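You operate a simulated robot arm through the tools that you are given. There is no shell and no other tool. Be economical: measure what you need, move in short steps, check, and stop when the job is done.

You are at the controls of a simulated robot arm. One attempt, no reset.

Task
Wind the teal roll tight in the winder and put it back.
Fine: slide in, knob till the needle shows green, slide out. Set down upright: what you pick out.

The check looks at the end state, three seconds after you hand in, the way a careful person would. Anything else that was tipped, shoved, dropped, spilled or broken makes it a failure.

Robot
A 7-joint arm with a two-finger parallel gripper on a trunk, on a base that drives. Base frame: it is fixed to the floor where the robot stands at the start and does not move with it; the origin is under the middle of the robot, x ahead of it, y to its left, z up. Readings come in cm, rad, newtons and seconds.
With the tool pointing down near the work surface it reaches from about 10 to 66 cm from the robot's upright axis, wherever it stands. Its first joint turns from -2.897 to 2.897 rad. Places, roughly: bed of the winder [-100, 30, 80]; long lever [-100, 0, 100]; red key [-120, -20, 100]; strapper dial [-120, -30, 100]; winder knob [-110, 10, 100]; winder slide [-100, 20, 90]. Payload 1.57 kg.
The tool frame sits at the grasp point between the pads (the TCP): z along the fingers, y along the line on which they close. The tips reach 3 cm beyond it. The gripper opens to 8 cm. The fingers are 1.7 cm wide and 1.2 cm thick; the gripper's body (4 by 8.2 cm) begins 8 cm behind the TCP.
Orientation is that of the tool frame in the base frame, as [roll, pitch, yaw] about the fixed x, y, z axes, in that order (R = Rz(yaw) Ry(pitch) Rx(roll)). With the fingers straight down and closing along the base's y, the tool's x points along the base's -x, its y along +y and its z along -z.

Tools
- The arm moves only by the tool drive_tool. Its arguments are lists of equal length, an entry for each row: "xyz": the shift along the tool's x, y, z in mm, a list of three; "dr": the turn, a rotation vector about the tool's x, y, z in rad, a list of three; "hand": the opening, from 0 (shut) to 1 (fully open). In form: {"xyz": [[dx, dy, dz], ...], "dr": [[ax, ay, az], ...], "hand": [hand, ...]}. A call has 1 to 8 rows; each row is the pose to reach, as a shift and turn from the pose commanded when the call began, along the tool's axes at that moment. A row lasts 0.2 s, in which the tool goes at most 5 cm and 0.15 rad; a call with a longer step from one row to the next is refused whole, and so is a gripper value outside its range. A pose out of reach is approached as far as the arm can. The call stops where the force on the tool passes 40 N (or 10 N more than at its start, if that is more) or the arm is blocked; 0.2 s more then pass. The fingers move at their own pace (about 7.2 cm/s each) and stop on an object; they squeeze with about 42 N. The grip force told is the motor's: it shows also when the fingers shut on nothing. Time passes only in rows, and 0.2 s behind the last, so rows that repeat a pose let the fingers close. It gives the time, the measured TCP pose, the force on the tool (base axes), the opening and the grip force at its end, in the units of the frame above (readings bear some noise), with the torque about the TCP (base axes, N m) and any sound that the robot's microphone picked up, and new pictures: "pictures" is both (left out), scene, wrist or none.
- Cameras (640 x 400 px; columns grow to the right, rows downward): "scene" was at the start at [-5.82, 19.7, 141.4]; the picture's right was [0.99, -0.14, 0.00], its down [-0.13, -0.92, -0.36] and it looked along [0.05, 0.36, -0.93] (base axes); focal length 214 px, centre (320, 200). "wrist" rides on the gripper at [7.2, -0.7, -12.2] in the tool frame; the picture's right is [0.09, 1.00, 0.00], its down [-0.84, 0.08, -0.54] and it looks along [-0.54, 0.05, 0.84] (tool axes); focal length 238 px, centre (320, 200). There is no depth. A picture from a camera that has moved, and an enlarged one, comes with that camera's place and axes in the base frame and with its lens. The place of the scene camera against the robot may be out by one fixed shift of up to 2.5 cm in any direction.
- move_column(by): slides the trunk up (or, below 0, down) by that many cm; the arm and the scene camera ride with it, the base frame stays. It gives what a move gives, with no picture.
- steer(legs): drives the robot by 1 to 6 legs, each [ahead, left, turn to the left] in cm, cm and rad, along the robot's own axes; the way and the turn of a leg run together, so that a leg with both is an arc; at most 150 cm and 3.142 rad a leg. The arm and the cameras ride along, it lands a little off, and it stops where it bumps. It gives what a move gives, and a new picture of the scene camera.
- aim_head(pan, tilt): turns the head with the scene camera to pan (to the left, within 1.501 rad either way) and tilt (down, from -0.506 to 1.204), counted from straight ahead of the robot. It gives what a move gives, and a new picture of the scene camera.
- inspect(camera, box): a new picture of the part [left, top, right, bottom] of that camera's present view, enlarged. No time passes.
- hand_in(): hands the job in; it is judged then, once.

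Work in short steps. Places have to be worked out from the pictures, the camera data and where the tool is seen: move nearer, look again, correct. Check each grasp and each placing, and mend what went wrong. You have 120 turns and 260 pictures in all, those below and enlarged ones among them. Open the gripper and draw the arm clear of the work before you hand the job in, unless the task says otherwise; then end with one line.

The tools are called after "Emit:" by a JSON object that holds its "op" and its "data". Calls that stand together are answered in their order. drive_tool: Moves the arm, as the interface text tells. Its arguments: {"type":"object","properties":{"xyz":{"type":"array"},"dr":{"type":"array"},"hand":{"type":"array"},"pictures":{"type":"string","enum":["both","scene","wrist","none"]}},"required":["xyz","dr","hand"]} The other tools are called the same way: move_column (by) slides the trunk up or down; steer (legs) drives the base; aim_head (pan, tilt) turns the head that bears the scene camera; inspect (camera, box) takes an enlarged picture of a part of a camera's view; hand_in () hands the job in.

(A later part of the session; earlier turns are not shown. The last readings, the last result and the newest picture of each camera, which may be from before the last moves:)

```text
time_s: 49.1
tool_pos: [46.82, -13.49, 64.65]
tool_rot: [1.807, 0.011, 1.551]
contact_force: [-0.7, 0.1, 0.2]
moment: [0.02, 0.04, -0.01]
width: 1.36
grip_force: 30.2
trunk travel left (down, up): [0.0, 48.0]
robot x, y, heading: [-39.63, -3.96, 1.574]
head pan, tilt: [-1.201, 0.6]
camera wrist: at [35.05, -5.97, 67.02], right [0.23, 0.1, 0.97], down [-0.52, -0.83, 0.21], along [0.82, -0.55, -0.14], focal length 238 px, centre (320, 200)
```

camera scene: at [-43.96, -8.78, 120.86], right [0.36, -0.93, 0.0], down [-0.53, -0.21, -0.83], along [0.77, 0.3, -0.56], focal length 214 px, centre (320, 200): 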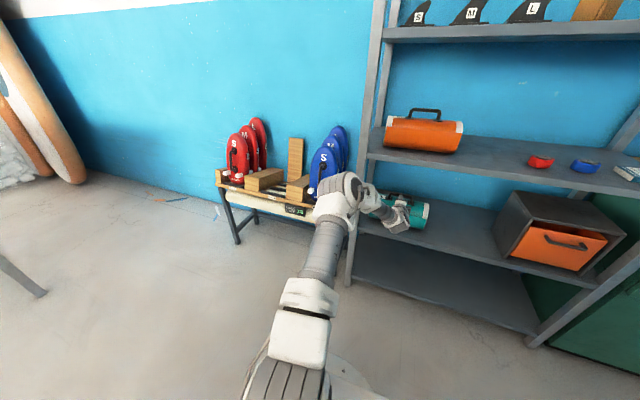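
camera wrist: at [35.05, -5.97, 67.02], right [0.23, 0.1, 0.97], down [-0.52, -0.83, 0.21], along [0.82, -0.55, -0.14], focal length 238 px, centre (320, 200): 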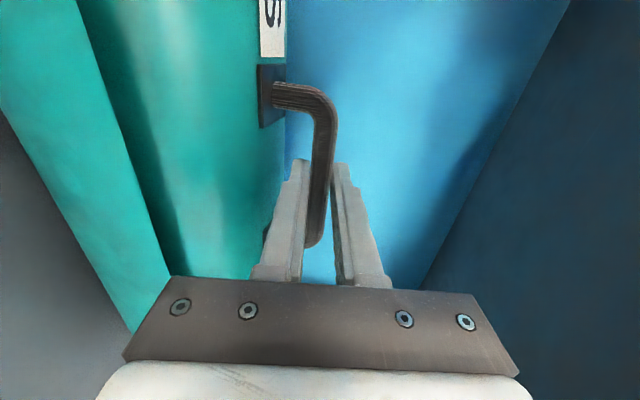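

Gripped (1.36 cm). I'll lift with the trunk by 4 cm and check the weight.

Emit:
{"op": "move_column", "data": {"by": 4}}

Emit:
{"op": "inspect", "data": {"camera": "scene", "box": [300, 80, 540, 280]}}

Emit:
{"op": "inspect", "data": {"camera": "wrist", "box": [0, 0, 640, 400]}}

```text
time_s: 49.9
tool_pos: [46.85, -13.29, 68.73]
tool_rot: [1.807, 0.009, 1.553]
contact_force: [0.3, 0.0, -5.3]
moment: [0.01, 0.0, 0.0]
width: 1.32
grip_force: 29.4
trunk travel left (down, up): [-4.0, 44.0]
robot x, y, heading: [-39.46, -4.27, 1.574]
head pan, tilt: [-1.201, 0.6]
```

```text
2.00 times, centred on (420, 180) of scene
camera zoom: at [-43.89, -8.79, 124.86], right [0.36, -0.93, 0.0], down [-0.53, -0.21, -0.82], along [0.77, 0.3, -0.57], focal length 429 px, centre (120, 240)
```

zoom: 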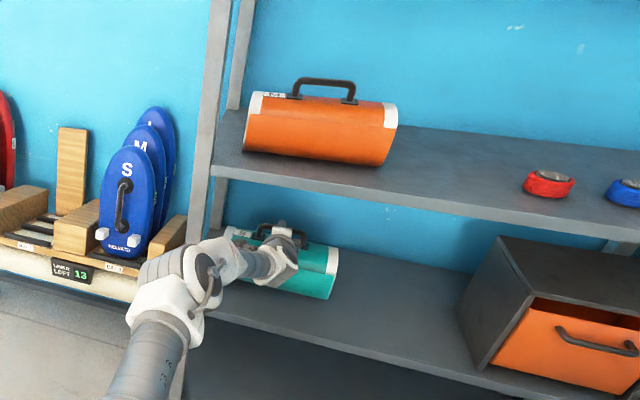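

```text
1.00 times, centred on (320, 200) of wrist (not enlarged: the box is as wide or as high as the picture)
camera zoom: at [35.06, -5.96, 71.0], right [0.23, 0.1, 0.97], down [-0.52, -0.83, 0.21], along [0.82, -0.55, -0.14], focal length 238 px, centre (320, 200)
```

zoom: 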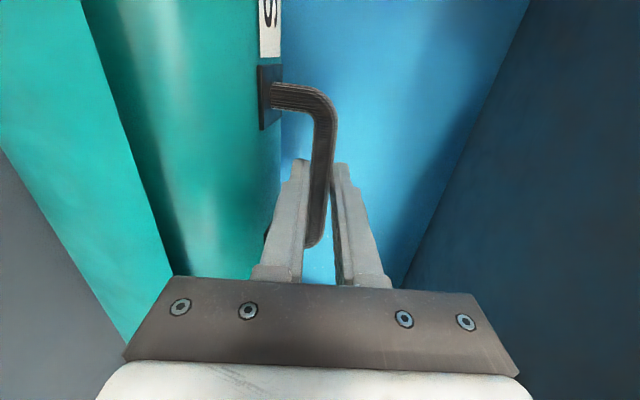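

The roll is lifted (5 N). I'll pull straight out of the shelf by driving left 18 cm.

Emit:
{"op": "steer", "data": {"legs": [[0, 18, 0]]}}

```text
time_s: 51.9
tool_pos: [29.14, -13.5, 68.86]
tool_rot: [1.805, 0.01, 1.555]
contact_force: [-1.0, 0.0, -5.6]
moment: [0.04, 0.06, -0.03]
width: 1.37
grip_force: 29.8
trunk travel left (down, up): [-4.0, 44.0]
robot x, y, heading: [-57.34, -4.03, 1.571]
head pan, tilt: [-1.201, 0.6]
camera scene: at [-61.66, -8.84, 124.86], right [0.36, -0.93, 0.0], down [-0.53, -0.21, -0.82], along [0.77, 0.3, -0.57], focal length 214 px, centre (320, 200)
```

scene: 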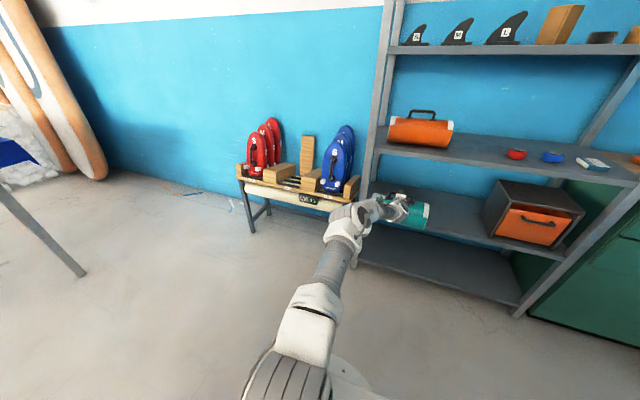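

Clear of the shelf. Now I'll retract the tool 20 cm toward the robot while raising it 15 cm.

Emit:
{"op": "drive_tool", "data": {"xyz": [[0, 12, -28], [0, 24, -56], [0, 37, -85], [0, 50, -114], [0, 62, -143], [0, 75, -172], [0, 88, -200], [0, 100, -229]], "dr": [[0, 0, 0], [0, 0, 0], [0, 0, 0], [0, 0, 0], [0, 0, 0], [0, 0, 0], [0, 0, 0], [0, 0, 0]], "hand": [0, 0, 0, 0, 0, 0, 0, 0]}}

```text
time_s: 53.7
tool_pos: [9.32, -12.87, 83.87]
tool_rot: [1.806, 0.012, 1.556]
contact_force: [-0.2, 0.0, -4.9]
moment: [0.03, 0.02, -0.01]
width: 1.36
grip_force: 30.5
trunk travel left (down, up): [-4.0, 44.0]
robot x, y, heading: [-57.29, -4.38, 1.571]
head pan, tilt: [-1.201, 0.6]
camera scene: at [-61.65, -8.84, 124.86], right [0.36, -0.93, 0.0], down [-0.53, -0.21, -0.82], along [0.77, 0.3, -0.57], focal length 214 px, centre (320, 200)
camera wrist: at [-2.53, -5.36, 86.05], right [0.23, 0.1, 0.97], down [-0.52, -0.83, 0.21], along [0.82, -0.55, -0.14], focal length 238 px, centre (320, 200)
```

scene: 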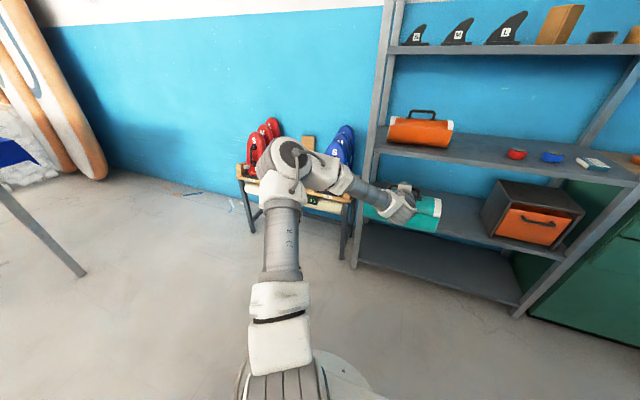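
wrist: 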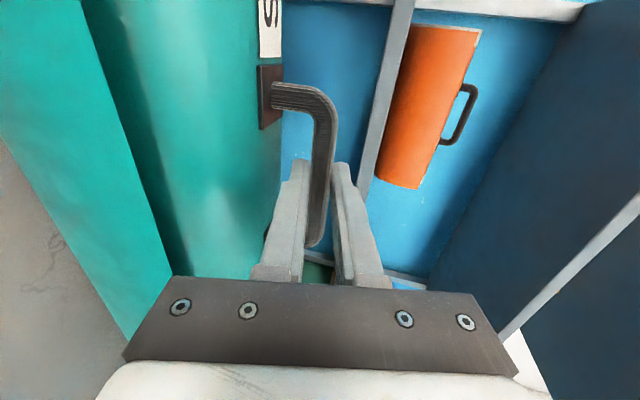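

Good. Another retraction, then raise the trunk and bring the robot to mid-aisle for the turn.

Emit:
{"op": "drive_tool", "data": {"xyz": [[0, 8, -32], [0, 16, -64], [0, 24, -96], [0, 31, -128], [0, 38, -160], [0, 45, -190], [0, 51, -218]], "dr": [[0, 0, 0], [0, 0, 0], [0, 0, 0], [0, 0, 0], [0, 0, 0], [0, 0, 0], [0, 0, 0]], "hand": [0, 0, 0, 0, 0, 0, 0], "pictures": "none"}}

Emit:
{"op": "move_column", "data": {"by": 30}}

Emit:
{"op": "steer", "data": {"legs": [[10, -30, 0]]}}

```text
time_s: 55.3
tool_pos: [-10.55, -12.2, 93.86]
tool_rot: [1.806, 0.008, 1.557]
contact_force: [0.1, -0.2, -5.8]
moment: [0.01, 0.01, -0.01]
width: 1.35
grip_force: 30.3
trunk travel left (down, up): [-4.0, 44.0]
robot x, y, heading: [-57.39, -4.17, 1.575]
head pan, tilt: [-1.201, 0.6]
```

```text
time_s: 58.3
tool_pos: [-10.67, -12.31, 123.76]
tool_rot: [1.805, 0.012, 1.555]
contact_force: [0.0, -0.2, -5.5]
moment: [0.0, 0.01, 0.0]
width: 1.36
grip_force: 30.1
trunk travel left (down, up): [-34.0, 14.0]
robot x, y, heading: [-57.35, -4.24, 1.575]
head pan, tilt: [-1.201, 0.6]
```

```text
time_s: 61.1
tool_pos: [18.88, -1.78, 123.97]
tool_rot: [1.804, 0.011, 1.562]
contact_force: [-0.2, -0.1, -5.7]
moment: [0.04, 0.07, 0.0]
width: 1.37
grip_force: 30.3
trunk travel left (down, up): [-34.0, 14.0]
robot x, y, heading: [-28.16, 5.82, 1.581]
head pan, tilt: [-1.201, 0.6]
camera scene: at [-32.26, 1.35, 154.86], right [0.37, -0.93, 0.0], down [-0.52, -0.21, -0.82], along [0.77, 0.31, -0.57], focal length 214 px, centre (320, 200)
```

scene: 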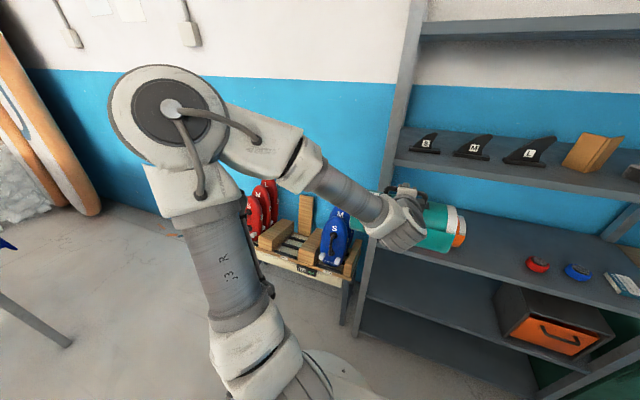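

Room for the turn is clear. I'll rotate by half a turn so the right side faces the bench, and look right.

Emit:
{"op": "steer", "data": {"legs": [[0, 0, -1.57], [0, 0, -1.57]]}}

Emit:
{"op": "aim_head", "data": {"pan": -1.4, "tilt": 0.7}}

```text
time_s: 71.9
tool_pos: [-74.41, 15.79, 123.76]
tool_rot: [1.806, 0.011, -1.618]
contact_force: [-0.2, -0.5, -5.6]
moment: [-0.02, -0.04, -0.03]
width: 1.36
grip_force: 29.9
trunk travel left (down, up): [-34.0, 14.0]
robot x, y, heading: [-28.17, 6.09, -1.602]
head pan, tilt: [-1.201, 0.6]
camera scene: at [-20.73, 10.86, 154.86], right [-0.33, 0.94, 0.0], down [0.53, 0.19, -0.82], along [-0.78, -0.28, -0.57], focal length 214 px, centre (320, 200)
```

scene: 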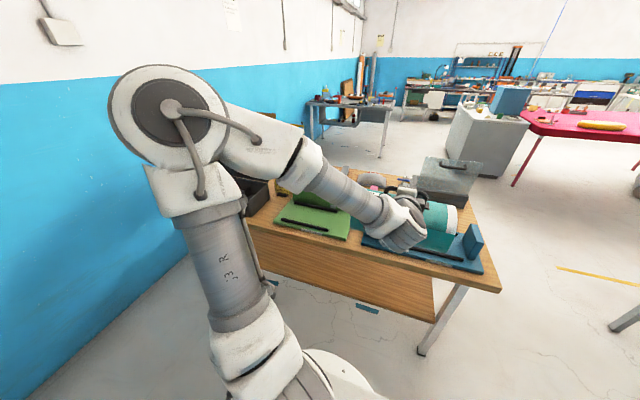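

```text
time_s: 72.6
tool_pos: [-74.52, 15.62, 123.73]
tool_rot: [1.807, 0.011, -1.619]
contact_force: [-0.3, 0.7, -6.3]
moment: [-0.01, -0.05, -0.04]
width: 1.35
grip_force: 29.7
trunk travel left (down, up): [-34.0, 14.0]
robot x, y, heading: [-27.72, 6.3, -1.602]
head pan, tilt: [-1.4, 0.7]
camera scene: at [-20.81, 12.6, 154.0], right [-0.14, 0.99, 0.0], down [0.64, 0.09, -0.76], along [-0.76, -0.11, -0.64], focal length 214 px, centre (320, 200)
```

scene: 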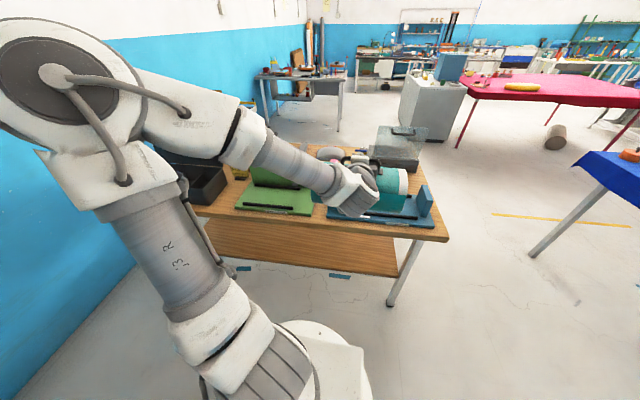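

I'll align the heading, shift along the bench to the bed's y, and go a bit nearer, staying high.

Emit:
{"op": "steer", "data": {"legs": [[0, 0, 0.03], [-18, -12, 0]]}}

Emit:
{"op": "aim_head", "data": {"pan": -1.5, "tilt": 0.85}}

Emit:
{"op": "inspect", "data": {"camera": "wrist", "box": [0, 0, 640, 400]}}

```text
time_s: 74.8
tool_pos: [-86.83, 31.63, 123.74]
tool_rot: [1.806, 0.01, -1.585]
contact_force: [-0.1, 0.4, -5.3]
moment: [-0.02, -0.03, 0.01]
width: 1.35
grip_force: 29.9
trunk travel left (down, up): [-34.0, 14.0]
robot x, y, heading: [-40.35, 23.65, -1.564]
head pan, tilt: [-1.4, 0.7]
camera scene: at [-33.08, 30.34, 154.0], right [-0.17, 0.98, 0.0], down [0.63, 0.11, -0.76], along [-0.75, -0.13, -0.64], focal length 214 px, centre (320, 200)
```

scene: 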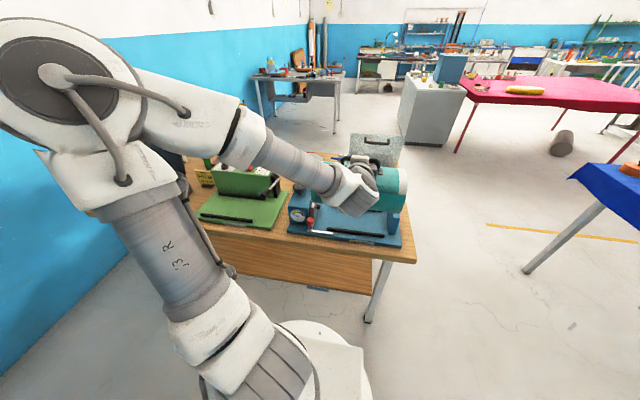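

```text
time_s: 75.5
tool_pos: [-86.94, 31.52, 123.73]
tool_rot: [1.808, 0.01, -1.584]
contact_force: [0.0, -0.6, -5.3]
moment: [-0.03, -0.06, 0.0]
width: 1.34
grip_force: 30.2
trunk travel left (down, up): [-34.0, 14.0]
robot x, y, heading: [-40.15, 23.73, -1.568]
head pan, tilt: [-1.499, 0.85]
camera scene: at [-32.51, 31.23, 152.77], right [-0.08, 1.0, 0.0], down [0.75, 0.06, -0.66], along [-0.66, -0.05, -0.75], focal length 214 px, centre (320, 200)
```

scene: 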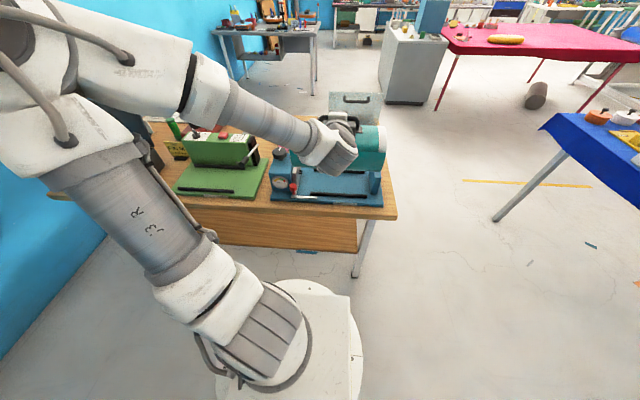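

```text
1.00 times, centred on (320, 200) of wrist (not enlarged: the box is as wide or as high as the picture)
camera zoom: at [-74.88, 24.41, 125.99], right [-0.23, -0.1, 0.97], down [0.52, 0.83, 0.21], along [-0.82, 0.55, -0.14], focal length 238 px, centre (320, 200)
```

zoom: 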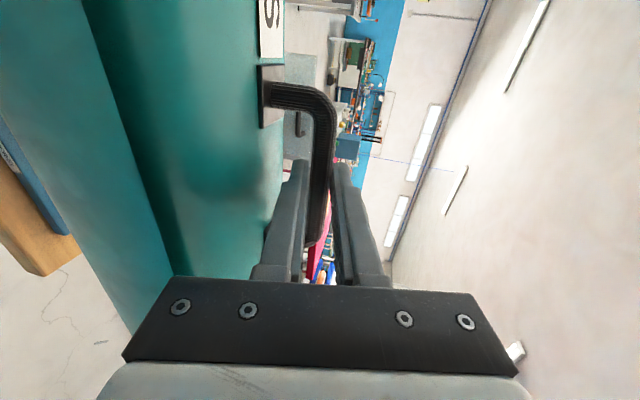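

I'll enlarge the winder from this viewpoint to triangulate against the earlier one.

Emit:
{"op": "inspect", "data": {"camera": "scene", "box": [250, 100, 410, 220]}}

```text
3.33 times, centred on (330, 160) of scene
camera zoom: at [-32.51, 31.23, 152.77], right [-0.08, 1.0, 0.0], down [0.75, 0.06, -0.66], along [-0.66, -0.05, -0.75], focal length 715 px, centre (287, 333)
```

zoom: 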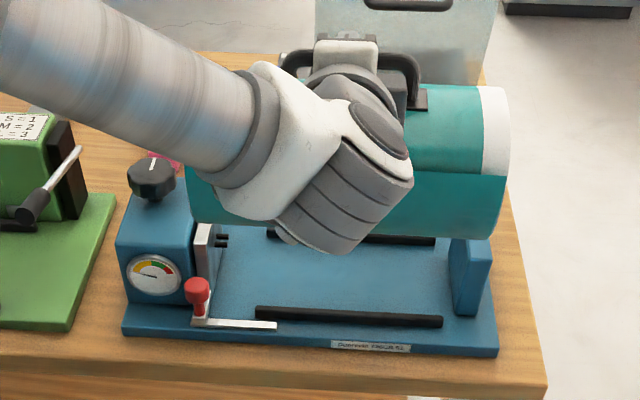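

Triangulation: rail tops z≈87 at x≈-93.3 and -109.5, y 23–46, so bed centre (-101.4,34.4); roll diameter ≈13.4. I'll move over the bed centre at height.

Emit:
{"op": "drive_tool", "data": {"xyz": [[-7, 8, 31], [-14, 15, 63], [-21, 23, 95], [-27, 30, 126], [-27, 30, 126]], "dr": [[0, 0.003, 0], [0, 0.006, 0], [0, 0.009, 0], [0, 0.013, 0], [0, 0.013, 0]], "hand": [0, 0, 0, 0, 0], "pictures": "none"}}

Emit:
{"op": "move_column", "data": {"by": -12}}

Emit:
{"op": "aim_head", "data": {"pan": -1.5, "tilt": 0.6}}

Emit:
{"op": "inspect", "data": {"camera": "scene", "box": [220, 120, 420, 270]}}

Emit:
{"op": "inspect", "data": {"camera": "wrist", "box": [0, 0, 640, 400]}}

```text
time_s: 76.7
tool_pos: [-99.82, 34.83, 123.78]
tool_rot: [1.806, 0.007, -1.571]
contact_force: [0.6, 0.5, -5.3]
moment: [-0.01, -0.08, 0.03]
width: 1.35
grip_force: 30.0
trunk travel left (down, up): [-34.0, 14.0]
robot x, y, heading: [-39.91, 23.57, -1.564]
head pan, tilt: [-1.499, 0.85]
```

```text
time_s: 78.2
tool_pos: [-99.79, 34.76, 111.81]
tool_rot: [1.807, 0.006, -1.572]
contact_force: [0.7, -0.1, -5.3]
moment: [-0.03, -0.06, -0.01]
width: 1.34
grip_force: 30.1
trunk travel left (down, up): [-22.0, 26.0]
robot x, y, heading: [-40.31, 23.6, -1.574]
head pan, tilt: [-1.499, 0.85]
```

```text
time_s: 78.9
tool_pos: [-99.78, 34.82, 111.86]
tool_rot: [1.807, 0.007, -1.572]
contact_force: [0.2, 1.0, -4.2]
moment: [0.01, -0.05, 0.03]
width: 1.36
grip_force: 30.0
trunk travel left (down, up): [-22.0, 26.0]
robot x, y, heading: [-40.08, 23.53, -1.567]
head pan, tilt: [-1.499, 0.6]
camera scene: at [-33.53, 31.15, 142.85], right [-0.08, 1.0, 0.0], down [0.56, 0.04, -0.82], along [-0.82, -0.06, -0.57], focal length 214 px, centre (320, 200)
```

scene: 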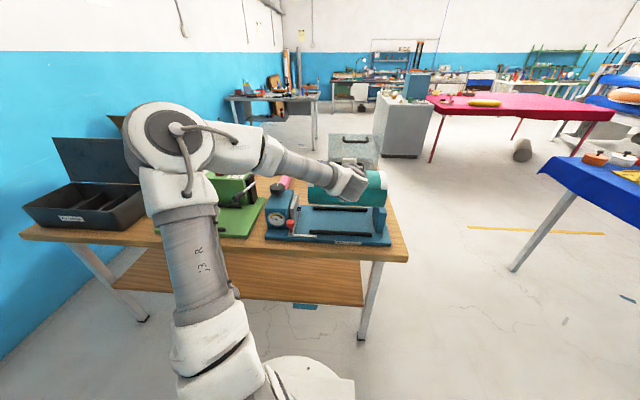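

```text
2.67 times, centred on (320, 195) of scene
camera zoom: at [-33.53, 31.15, 142.85], right [-0.08, 1.0, 0.0], down [0.56, 0.04, -0.82], along [-0.82, -0.06, -0.57], focal length 572 px, centre (320, 213)
```

zoom: 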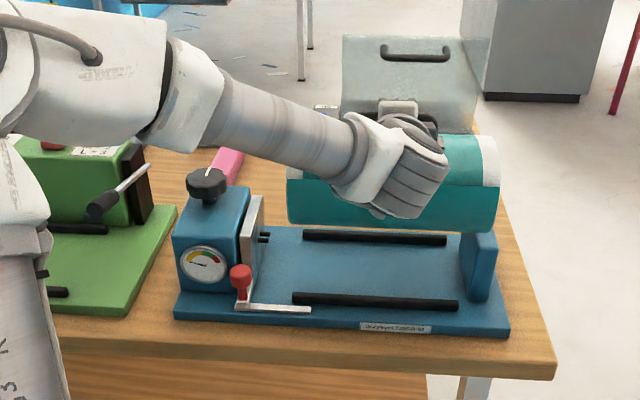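

```text
1.00 times, centred on (320, 200) of wrist (not enlarged: the box is as wide or as high as the picture)
camera zoom: at [-87.67, 27.76, 113.96], right [-0.23, -0.1, 0.97], down [0.51, 0.83, 0.21], along [-0.83, 0.54, -0.14], focal length 238 px, centre (320, 200)
```

zoom: 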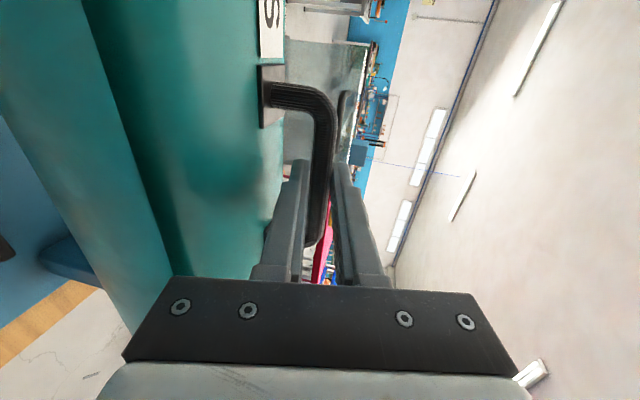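

I'll zoom in more on the roll ends and bay.

Emit:
{"op": "inspect", "data": {"camera": "scene", "box": [280, 150, 420, 260]}}

Emit:
{"op": "inspect", "data": {"camera": "scene", "box": [260, 170, 340, 250]}}

```text
3.64 times, centred on (350, 205) of scene
camera zoom: at [-33.53, 31.15, 142.85], right [-0.08, 1.0, 0.0], down [0.56, 0.04, -0.82], along [-0.82, -0.06, -0.57], focal length 780 px, centre (211, 182)
```

zoom: 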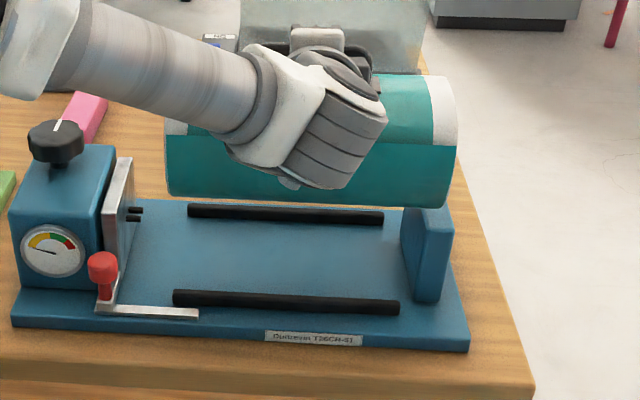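

```text
5.00 times, centred on (300, 210) of scene
camera zoom: at [-33.53, 31.15, 142.85], right [-0.08, 1.0, 0.0], down [0.56, 0.04, -0.82], along [-0.82, -0.06, -0.57], focal length 1072 px, centre (420, 150)
```

zoom: 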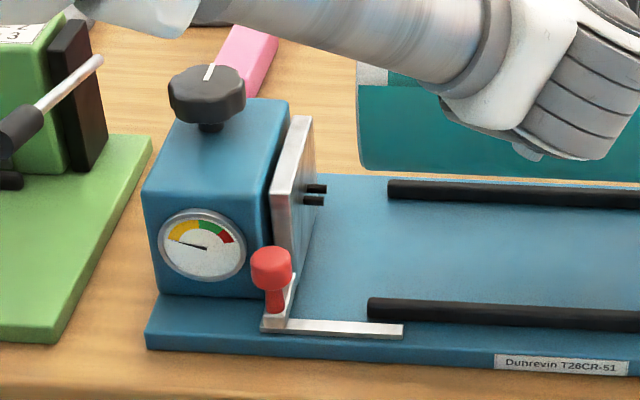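

The roll measures ~28 cm long, the bay from pins y≈17.5 to wall y≈48, so I shift the roll 2.7 cm toward the gauge and look from another head angle.

Emit:
{"op": "drive_tool", "data": {"xyz": [[14, 0, 0], [27, 0, 0], [27, 0, 0]], "dr": [[0, 0, 0], [0, 0, 0], [0, 0, 0]], "hand": [0, 0, 0], "pictures": "none"}}

Emit:
{"op": "move_column", "data": {"by": -4}}

Emit:
{"op": "inspect", "data": {"camera": "scene", "box": [260, 150, 400, 260]}}

```text
time_s: 79.7
tool_pos: [-99.79, 32.22, 111.89]
tool_rot: [1.806, 0.007, -1.574]
contact_force: [0.8, 0.4, -5.0]
moment: [0.01, -0.07, 0.0]
width: 1.34
grip_force: 30.4
trunk travel left (down, up): [-22.0, 26.0]
robot x, y, heading: [-39.93, 23.24, -1.564]
head pan, tilt: [-1.499, 0.6]
```

```text
time_s: 80.6
tool_pos: [-99.75, 32.25, 107.81]
tool_rot: [1.806, 0.008, -1.574]
contact_force: [0.9, -0.4, -4.5]
moment: [-0.03, -0.05, 0.03]
width: 1.34
grip_force: 29.9
trunk travel left (down, up): [-18.0, 30.0]
robot x, y, heading: [-39.8, 23.48, -1.567]
head pan, tilt: [-1.499, 0.6]
```

```text
3.64 times, centred on (330, 205) of scene
camera zoom: at [-33.53, 31.15, 138.86], right [-0.08, 1.0, 0.0], down [0.56, 0.04, -0.82], along [-0.82, -0.06, -0.57], focal length 780 px, centre (284, 182)
```

zoom: 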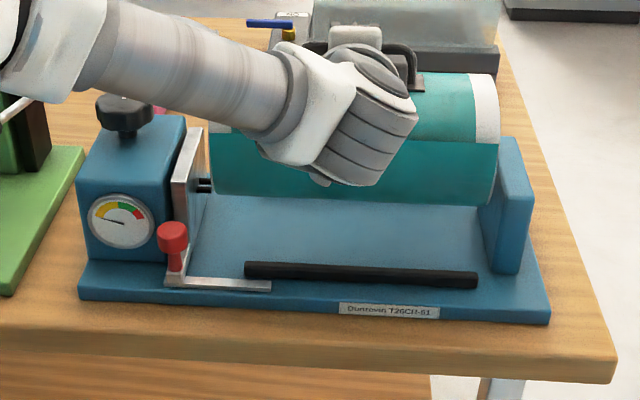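

Ends have about 1.5 cm clearance each side. I'll lower 4 cm more and check.

Emit:
{"op": "move_column", "data": {"by": -4}}

Emit:
{"op": "inspect", "data": {"camera": "scene", "box": [260, 140, 400, 250]}}

Emit:
{"op": "inspect", "data": {"camera": "wrist", "box": [0, 0, 640, 400]}}

```text
time_s: 81.4
tool_pos: [-99.83, 32.24, 103.81]
tool_rot: [1.809, 0.007, -1.573]
contact_force: [-1.2, -0.4, -4.7]
moment: [-0.02, -0.04, 0.03]
width: 1.37
grip_force: 29.7
trunk travel left (down, up): [-14.0, 34.0]
robot x, y, heading: [-40.01, 23.67, -1.567]
head pan, tilt: [-1.499, 0.6]
```

```text
3.64 times, centred on (330, 195) of scene
camera zoom: at [-33.53, 31.15, 134.86], right [-0.08, 1.0, 0.0], down [0.56, 0.04, -0.82], along [-0.82, -0.06, -0.57], focal length 780 px, centre (284, 218)
```

zoom: 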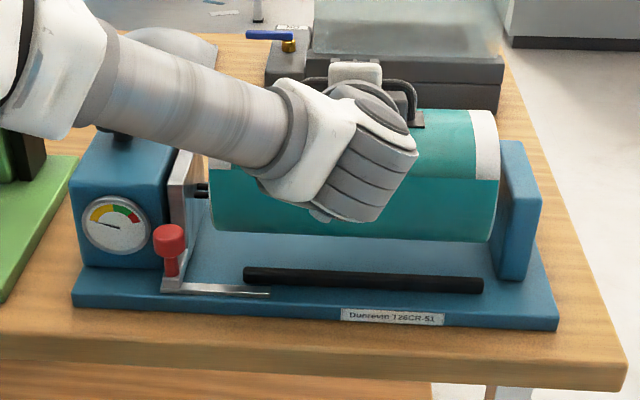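

```text
1.00 times, centred on (320, 200) of wrist (not enlarged: the box is as wide or as high as the picture)
camera zoom: at [-87.69, 25.13, 106.1], right [-0.23, -0.1, 0.97], down [0.51, 0.83, 0.21], along [-0.83, 0.54, -0.14], focal length 238 px, centre (320, 200)
```

zoom: 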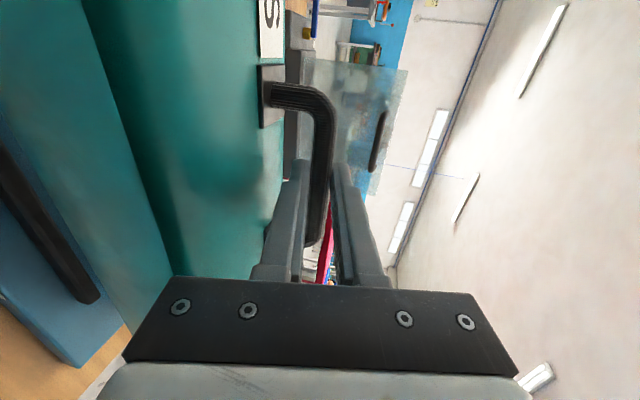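

The wrist camera now sees the front rail; I'll enlarge that for an accurate check.

Emit:
{"op": "inspect", "data": {"camera": "wrist", "box": [0, 120, 200, 400]}}

```text
1.43 times, centred on (100, 260) of wrist
camera zoom: at [-87.69, 25.13, 106.1], right [-0.23, -0.1, 0.97], down [0.51, 0.83, 0.21], along [-0.83, 0.54, -0.14], focal length 340 px, centre (634, 114)
```

zoom: 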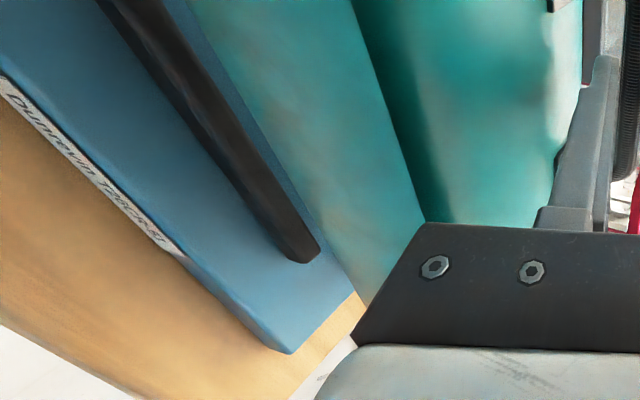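

Combining wrist and scene rays, the front rail is at x≈-96.3 (top z≈84.7), so the bed centre is at about x=-104. I shift the roll 2.7 cm farther in and look again.

Emit:
{"op": "drive_tool", "data": {"xyz": [[0, 3, 13], [0, 6.3, 26.2], [0, 6.3, 26.2]], "dr": [[0, 0, 0], [0, 0, 0], [0, 0, 0]], "hand": [0, 0, 0], "pictures": "both"}}

Emit:
{"op": "inspect", "data": {"camera": "scene", "box": [260, 140, 400, 250]}}

Emit:
{"op": "inspect", "data": {"camera": "wrist", "box": [0, 120, 200, 400]}}

```text
time_s: 82.2
tool_pos: [-102.52, 32.17, 103.95]
tool_rot: [1.808, 0.007, -1.572]
contact_force: [0.2, -0.5, -5.0]
moment: [-0.03, -0.09, 0.01]
width: 1.36
grip_force: 30.1
trunk travel left (down, up): [-14.0, 34.0]
robot x, y, heading: [-40.23, 23.79, -1.566]
head pan, tilt: [-1.499, 0.6]
camera scene: at [-33.53, 31.15, 134.86], right [-0.08, 1.0, 0.0], down [0.56, 0.04, -0.82], along [-0.82, -0.06, -0.57], focal length 214 px, centre (320, 200)
camera wrist: at [-90.38, 25.0, 106.21], right [-0.23, -0.1, 0.97], down [0.51, 0.83, 0.21], along [-0.83, 0.54, -0.14], focal length 238 px, centre (320, 200)
```

scene: 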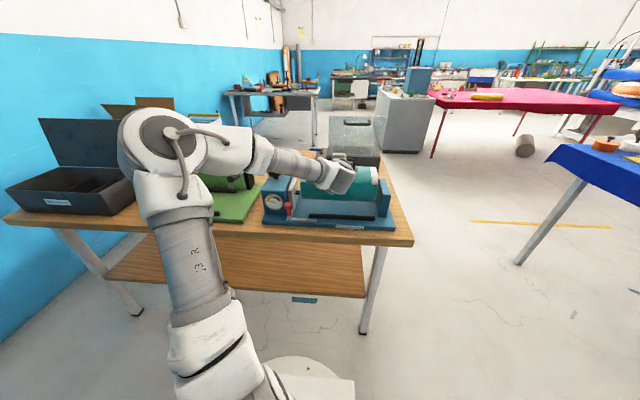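
wrist: 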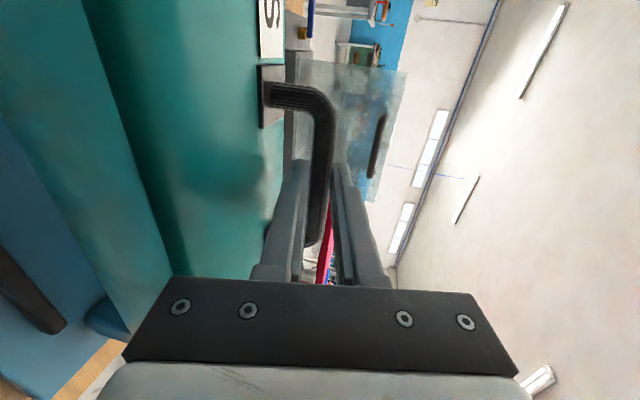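

```text
3.64 times, centred on (330, 195) of scene
camera zoom: at [-33.53, 31.15, 134.86], right [-0.08, 1.0, 0.0], down [0.56, 0.04, -0.82], along [-0.82, -0.06, -0.57], focal length 780 px, centre (284, 218)
```

zoom: 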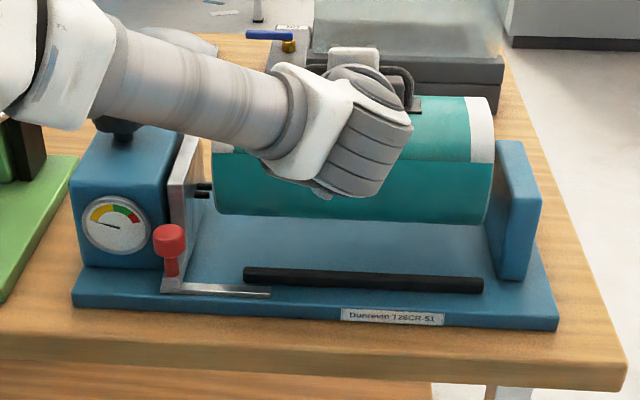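

```text
1.43 times, centred on (100, 260) of wrist
camera zoom: at [-90.38, 25.0, 106.21], right [-0.23, -0.1, 0.97], down [0.51, 0.83, 0.21], along [-0.83, 0.54, -0.14], focal length 340 px, centre (634, 114)
```

zoom: 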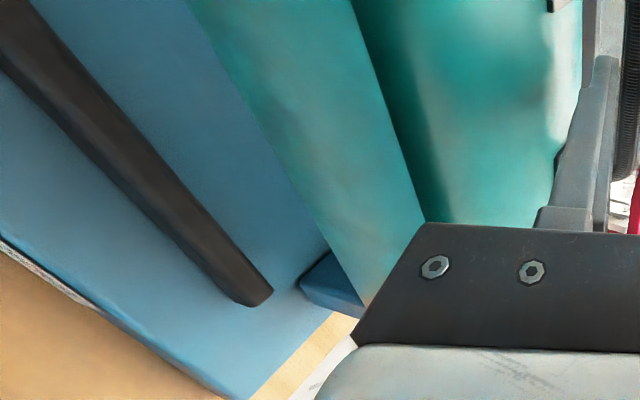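

Two wrist views confirm the rail at x=-96.4, z=84.8; roll centre x≈-104.1 has slack between rails. I'll lower 3.5 cm by trunk, then finish in small arm steps.

Emit:
{"op": "move_column", "data": {"by": -3.2}}

Emit:
{"op": "drive_tool", "data": {"xyz": [[0, -5, 1.2], [0, -7, 1.8]], "dr": [[0, 0, 0], [0, 0, 0]], "hand": [0, 0], "pictures": "scene"}}

```text
time_s: 83.0
tool_pos: [-102.47, 32.01, 100.84]
tool_rot: [1.808, 0.006, -1.572]
contact_force: [-0.2, -0.2, -5.7]
moment: [-0.02, -0.04, 0.02]
width: 1.33
grip_force: 30.0
trunk travel left (down, up): [-10.8, 37.2]
robot x, y, heading: [-40.11, 23.46, -1.563]
head pan, tilt: [-1.499, 0.6]
```

```text
time_s: 83.6
tool_pos: [-102.53, 32.05, 100.09]
tool_rot: [1.806, 0.007, -1.572]
contact_force: [-0.3, 0.2, -5.0]
moment: [-0.04, -0.05, -0.02]
width: 1.35
grip_force: 30.2
trunk travel left (down, up): [-10.8, 37.2]
robot x, y, heading: [-39.8, 23.39, -1.568]
head pan, tilt: [-1.499, 0.6]
camera scene: at [-33.53, 31.15, 131.66], right [-0.08, 1.0, 0.0], down [0.56, 0.04, -0.82], along [-0.82, -0.06, -0.57], focal length 214 px, centre (320, 200)
```

scene: 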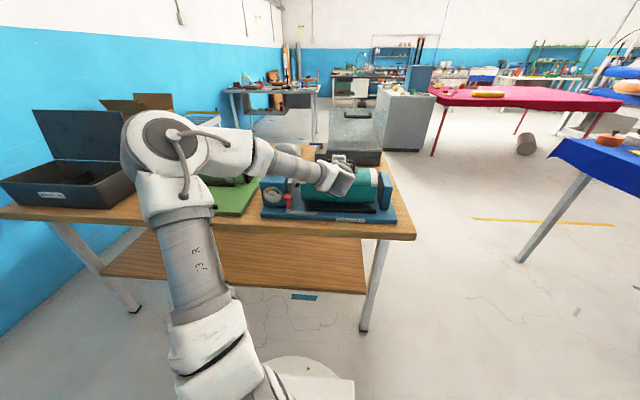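

Still free-hanging (−5 N). Continue down in small steps, watching the force.

Emit:
{"op": "drive_tool", "data": {"xyz": [[0, -3, 0.7], [0, -5, 1.2]], "dr": [[0, 0, 0], [0, 0, 0]], "hand": [0, 0], "pictures": "none"}}

Emit:
{"op": "drive_tool", "data": {"xyz": [[0, -3, 0.7], [0, -3, 0.7]], "dr": [[0, 0, 0], [0, 0, 0]], "hand": [0, 0], "pictures": "none"}}

Emit:
{"op": "inspect", "data": {"camera": "scene", "box": [250, 140, 410, 240]}}

```text
time_s: 84.2
tool_pos: [-102.47, 32.14, 99.46]
tool_rot: [1.809, 0.007, -1.573]
contact_force: [0.0, -0.6, -5.8]
moment: [-0.02, -0.04, 0.01]
width: 1.36
grip_force: 30.4
trunk travel left (down, up): [-10.8, 37.2]
robot x, y, heading: [-39.97, 23.3, -1.566]
head pan, tilt: [-1.499, 0.6]
```

```text
time_s: 84.8
tool_pos: [-102.54, 32.16, 99.31]
tool_rot: [1.806, 0.008, -1.573]
contact_force: [0.0, -0.5, -5.8]
moment: [-0.01, -0.03, -0.01]
width: 1.37
grip_force: 30.3
trunk travel left (down, up): [-10.8, 37.2]
robot x, y, heading: [-40.07, 23.19, -1.564]
head pan, tilt: [-1.499, 0.6]
```

```text
4.00 times, centred on (330, 190) of scene
camera zoom: at [-33.53, 31.15, 131.66], right [-0.08, 1.0, 0.0], down [0.56, 0.04, -0.82], along [-0.82, -0.06, -0.57], focal length 858 px, centre (280, 240)
```

zoom: 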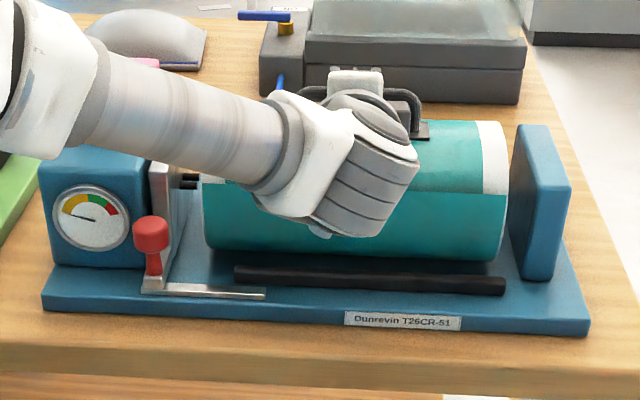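

Close but still hanging. Continue.

Emit:
{"op": "drive_tool", "data": {"xyz": [[0, -3, 0.7], [0, -5, 1.2]], "dr": [[0, 0, 0], [0, 0, 0]], "hand": [0, 0], "pictures": "none"}}

Emit:
{"op": "drive_tool", "data": {"xyz": [[0, -2, 0.5], [0, -3, 0.7]], "dr": [[0, 0, 0], [0, 0, 0]], "hand": [0, 0], "pictures": "none"}}

```text
time_s: 85.4
tool_pos: [-102.61, 32.1, 98.8]
tool_rot: [1.803, 0.005, -1.571]
contact_force: [-0.3, 1.5, -0.6]
moment: [-0.35, 0.09, -0.01]
width: 1.35
grip_force: 30.2
trunk travel left (down, up): [-10.8, 37.2]
robot x, y, heading: [-40.15, 23.34, -1.566]
head pan, tilt: [-1.499, 0.6]
```

```text
time_s: 86.0
tool_pos: [-102.32, 32.17, 98.67]
tool_rot: [1.797, 0.005, -1.574]
contact_force: [3.8, 0.6, 15.5]
moment: [-0.25, 0.36, 0.19]
width: 1.35
grip_force: 29.9
trunk travel left (down, up): [-10.8, 37.2]
robot x, y, heading: [-39.99, 23.66, -1.567]
head pan, tilt: [-1.499, 0.6]
```

Seated (contact at z≈98.8). I'll back off the press by 2.5 mm and release.

Emit:
{"op": "drive_tool", "data": {"xyz": [[0, 2.5, -0.6], [0, 2.5, -0.6], [0, 2.5, -0.6], [0, 2.5, -0.6]], "dr": [[0, 0, 0], [0, 0, 0], [0, 0, 0], [0, 0, 0]], "hand": [0, 0, 0.26, 0.26], "pictures": "wrist"}}

Emit:
{"op": "inspect", "data": {"camera": "wrist", "box": [220, 60, 420, 260]}}

Emit:
{"op": "inspect", "data": {"camera": "scene", "box": [250, 140, 410, 240]}}

```text
time_s: 87.0
tool_pos: [-102.33, 32.03, 98.56]
tool_rot: [1.807, 0.006, -1.57]
contact_force: [-0.5, -0.4, 0.0]
moment: [-0.03, -0.06, 0.0]
width: 2.08
grip_force: 0.1
trunk travel left (down, up): [-10.8, 37.2]
robot x, y, heading: [-40.03, 23.6, -1.571]
head pan, tilt: [-1.499, 0.6]
camera wrist: at [-90.35, 24.92, 100.86], right [-0.23, -0.1, 0.97], down [0.51, 0.84, 0.21], along [-0.83, 0.54, -0.14], focal length 238 px, centre (320, 200)
```

wrist: 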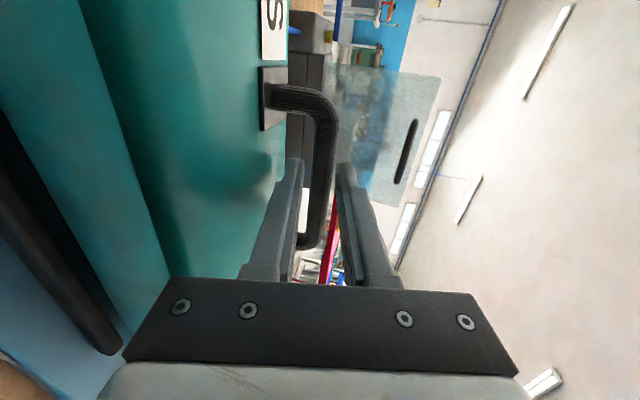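

```text
2.00 times, centred on (320, 160) of wrist
camera zoom: at [-90.35, 24.92, 100.86], right [-0.23, -0.1, 0.97], down [0.51, 0.84, 0.21], along [-0.83, 0.54, -0.14], focal length 477 px, centre (320, 280)
```

zoom: 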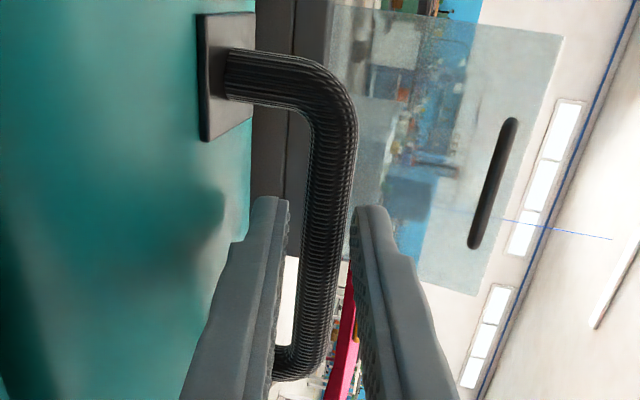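

```text
4.00 times, centred on (330, 190) of scene
camera zoom: at [-33.49, 31.14, 131.65], right [-0.08, 1.0, 0.0], down [0.56, 0.04, -0.83], along [-0.82, -0.06, -0.56], focal length 858 px, centre (280, 240)
```

zoom: 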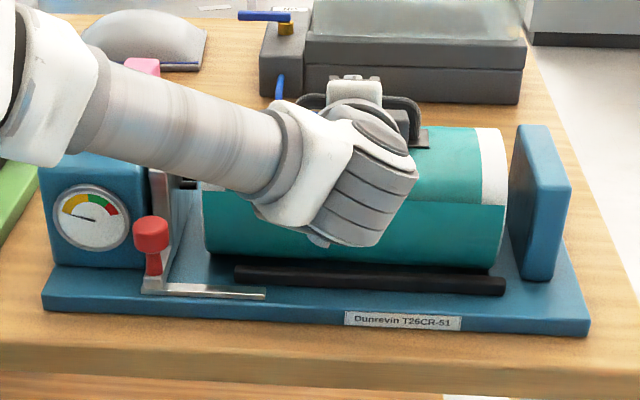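

Released, roll standing. I'll withdraw along the tool axis 15 cm.

Emit:
{"op": "drive_tool", "data": {"xyz": [[0, 0, -20], [0, 0, -40], [0, 0, -75], [0, 0, -115], [0, 0, -150]], "dr": [[0, 0, 0], [0, 0, 0], [0, 0, 0], [0, 0, 0], [0, 0, 0]], "hand": [0.26, 0.26, 0.26, 0.26, 0.26], "pictures": "wrist"}}

Emit:
{"op": "inspect", "data": {"camera": "scene", "box": [240, 130, 420, 250]}}

```text
time_s: 88.2
tool_pos: [-87.86, 32.09, 102.26]
tool_rot: [1.806, 0.005, -1.571]
contact_force: [-0.2, -0.5, 0.4]
moment: [0.0, -0.01, 0.02]
width: 2.09
grip_force: 0.0
trunk travel left (down, up): [-10.8, 37.2]
robot x, y, heading: [-40.27, 23.84, -1.562]
head pan, tilt: [-1.499, 0.6]
camera wrist: at [-75.79, 25.06, 104.52], right [-0.23, -0.1, 0.97], down [0.51, 0.84, 0.21], along [-0.83, 0.54, -0.14], focal length 238 px, centre (320, 200)
```

wrist: 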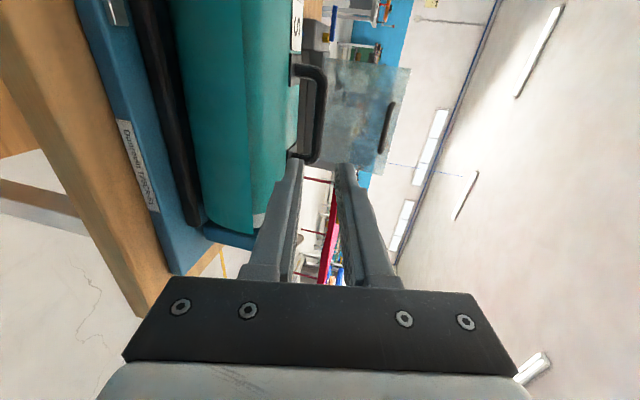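

```text
3.33 times, centred on (330, 190) of scene
camera zoom: at [-33.51, 31.15, 131.66], right [-0.08, 1.0, 0.0], down [0.56, 0.04, -0.82], along [-0.82, -0.06, -0.57], focal length 715 px, centre (287, 233)
```

zoom: 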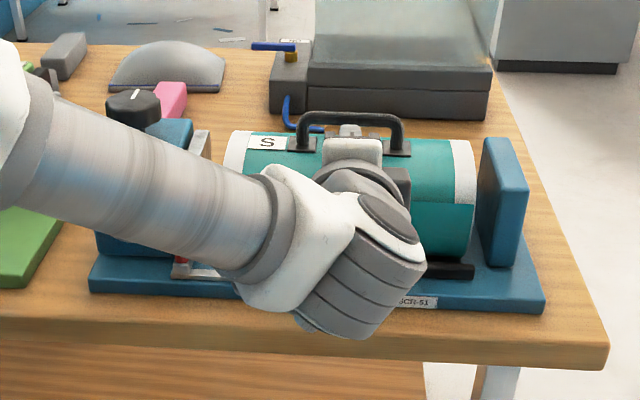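

The roll sits upright in the bay. Next the slide: I'll raise the trunk, move along the bench by 15 cm, and roll the gripper so that it closes along y with the camera on top.

Emit:
{"op": "move_column", "data": {"by": 12}}

Emit:
{"op": "steer", "data": {"legs": [[14, 6, 0]]}}

Emit:
{"op": "drive_tool", "data": {"xyz": [[0, 0, 0], [0, 0, 0], [0, 0, 0], [0, 0, 0], [0, 0, 0], [0, 0, 0], [0, 0, 0], [0, 0, 0]], "dr": [[0, 0, 0.15], [0, 0, 0.3], [0, 0, 0.45], [0, 0, 0.6], [0, 0, 0.75], [0, 0, 0.9], [0, 0, 1.05], [0, 0, 1.2]], "hand": [0.26, 0.26, 0.26, 0.4, 0.5, 0.6, 0.6, 0.6], "pictures": "none"}}

Emit:
{"op": "drive_tool", "data": {"xyz": [[0, 0, 0], [0, 0, 0], [0, 0, 0]], "dr": [[0, 0, 0.15], [0, 0, 0.3], [0, 0, 0.37]], "hand": [0.6, 0.6, 0.6], "pictures": "both"}}

```text
time_s: 89.7
tool_pos: [-88.0, 32.18, 114.28]
tool_rot: [1.806, 0.006, -1.572]
contact_force: [0.3, 0.3, -0.1]
moment: [0.04, -0.01, -0.01]
width: 2.07
grip_force: 0.1
trunk travel left (down, up): [-22.8, 25.2]
robot x, y, heading: [-39.73, 23.49, -1.567]
head pan, tilt: [-1.499, 0.6]
```

```text
time_s: 91.2
tool_pos: [-82.04, 18.07, 114.48]
tool_rot: [1.807, 0.008, -1.568]
contact_force: [0.4, -0.6, 0.2]
moment: [-0.03, -0.03, 0.0]
width: 2.07
grip_force: 0.1
trunk travel left (down, up): [-22.8, 25.2]
robot x, y, heading: [-33.72, 9.56, -1.562]
head pan, tilt: [-1.499, 0.6]
camera scene: at [-27.61, 17.23, 143.66], right [-0.08, 1.0, 0.0], down [0.56, 0.05, -0.83], along [-0.82, -0.07, -0.56], focal length 214 px, centre (320, 200)
```

scene: 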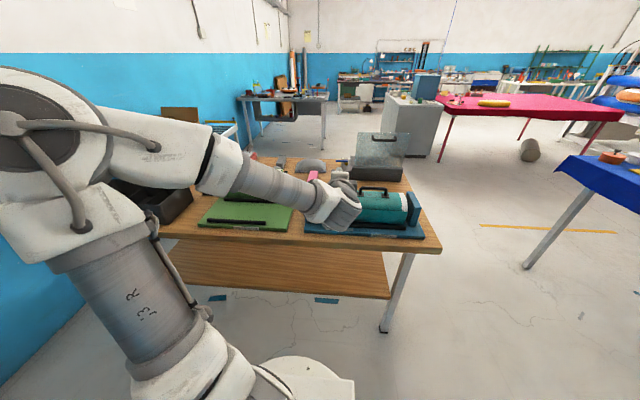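

```text
time_s: 93.0
tool_pos: [-82.01, 17.97, 114.27]
tool_rot: [2.148, -1.133, -2.101]
contact_force: [-0.2, 0.6, 1.0]
moment: [-0.02, -0.04, 0.02]
width: 4.8
grip_force: 0.0
trunk travel left (down, up): [-22.8, 25.2]
robot x, y, heading: [-33.98, 9.54, -1.56]
head pan, tilt: [-1.499, 0.6]
```

```text
time_s: 93.8
tool_pos: [-81.96, 18.01, 114.26]
tool_rot: [3.119, -1.335, -3.117]
contact_force: [-0.1, -0.1, 0.1]
moment: [0.0, -0.01, -0.01]
width: 4.81
grip_force: 0.0
trunk travel left (down, up): [-22.8, 25.2]
robot x, y, heading: [-34.27, 9.73, -1.562]
head pan, tilt: [-1.499, 0.6]
camera scene: at [-27.6, 17.22, 143.66], right [-0.08, 1.0, 0.0], down [0.56, 0.05, -0.83], along [-0.82, -0.07, -0.56], focal length 214 px, centre (320, 200)
camera wrist: at [-71.75, 17.45, 124.18], right [-0.03, 1.0, 0.09], down [0.72, 0.08, -0.69], along [-0.69, 0.05, -0.72], focal length 238 px, centre (320, 200)
```

scene: 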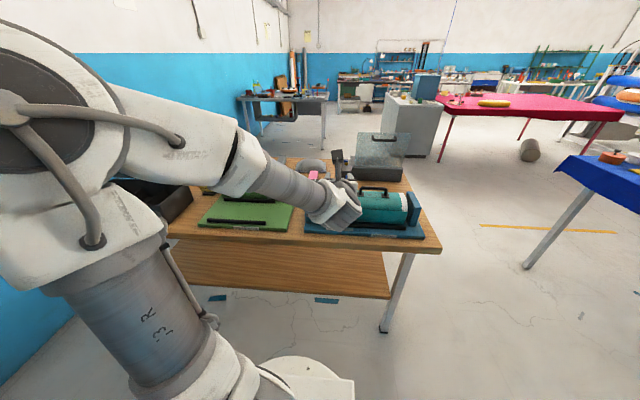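
wrist: 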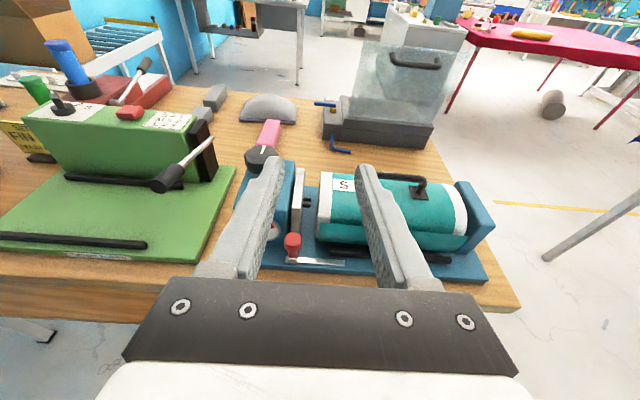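

Excellent wrist view. I'll enlarge the slide region.

Emit:
{"op": "inspect", "data": {"camera": "wrist", "box": [220, 140, 380, 290]}}

```text
2.67 times, centred on (300, 215) of wrist
camera zoom: at [-71.75, 17.45, 124.18], right [-0.03, 1.0, 0.09], down [0.72, 0.08, -0.69], along [-0.69, 0.05, -0.72], focal length 636 px, centre (373, 160)
```

zoom: 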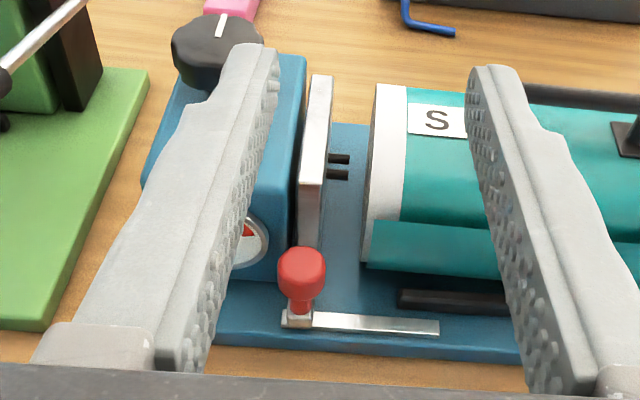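

I pitch the gripper 0.5 rad further down and move to about 8 cm before the red grip.

Emit:
{"op": "drive_tool", "data": {"xyz": [[-33, -5, 20], [-66, -10, 40], [-99, -15, 60], [-132, -20, 80], [-165, -25, 101], [-165, -25, 101]], "dr": [[0, -0.1, 0], [0, -0.2, 0], [0, -0.3, 0], [0, -0.4, 0], [0, -0.5, 0], [0, -0.5, 0]], "hand": [0.6, 0.6, 0.6, 0.6, 0.6, 0.6], "pictures": "both"}}

```text
time_s: 95.2
tool_pos: [-88.32, 15.6, 95.56]
tool_rot: [3.131, -0.835, -3.128]
contact_force: [0.4, -0.1, -0.4]
moment: [0.01, 0.0, -0.04]
width: 4.79
grip_force: 0.0
trunk travel left (down, up): [-22.8, 25.2]
robot x, y, heading: [-34.29, 9.66, -1.562]
head pan, tilt: [-1.499, 0.6]
camera scene: at [-27.62, 17.22, 143.66], right [-0.08, 1.0, 0.0], down [0.56, 0.05, -0.82], along [-0.82, -0.07, -0.57], focal length 214 px, centre (320, 200)
camera wrist: at [-84.01, 14.93, 109.24], right [-0.07, 0.99, 0.08], down [0.96, 0.08, -0.26], along [-0.26, 0.06, -0.96], focal length 238 px, centre (320, 200)
```

scene: 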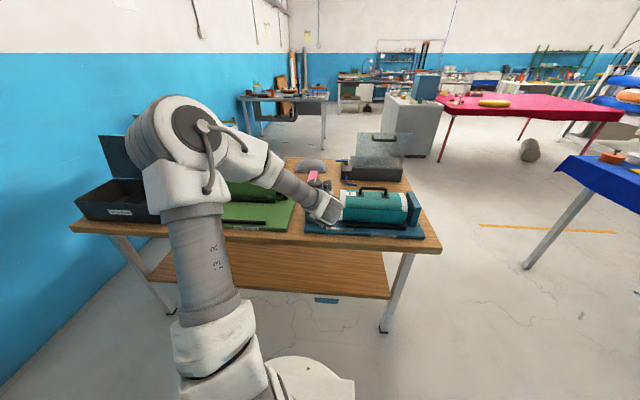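
wrist: 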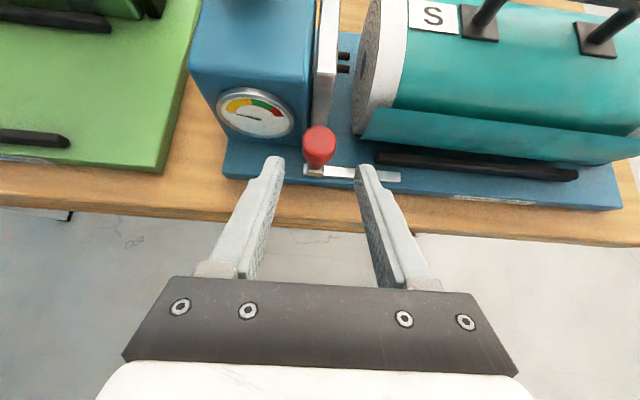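

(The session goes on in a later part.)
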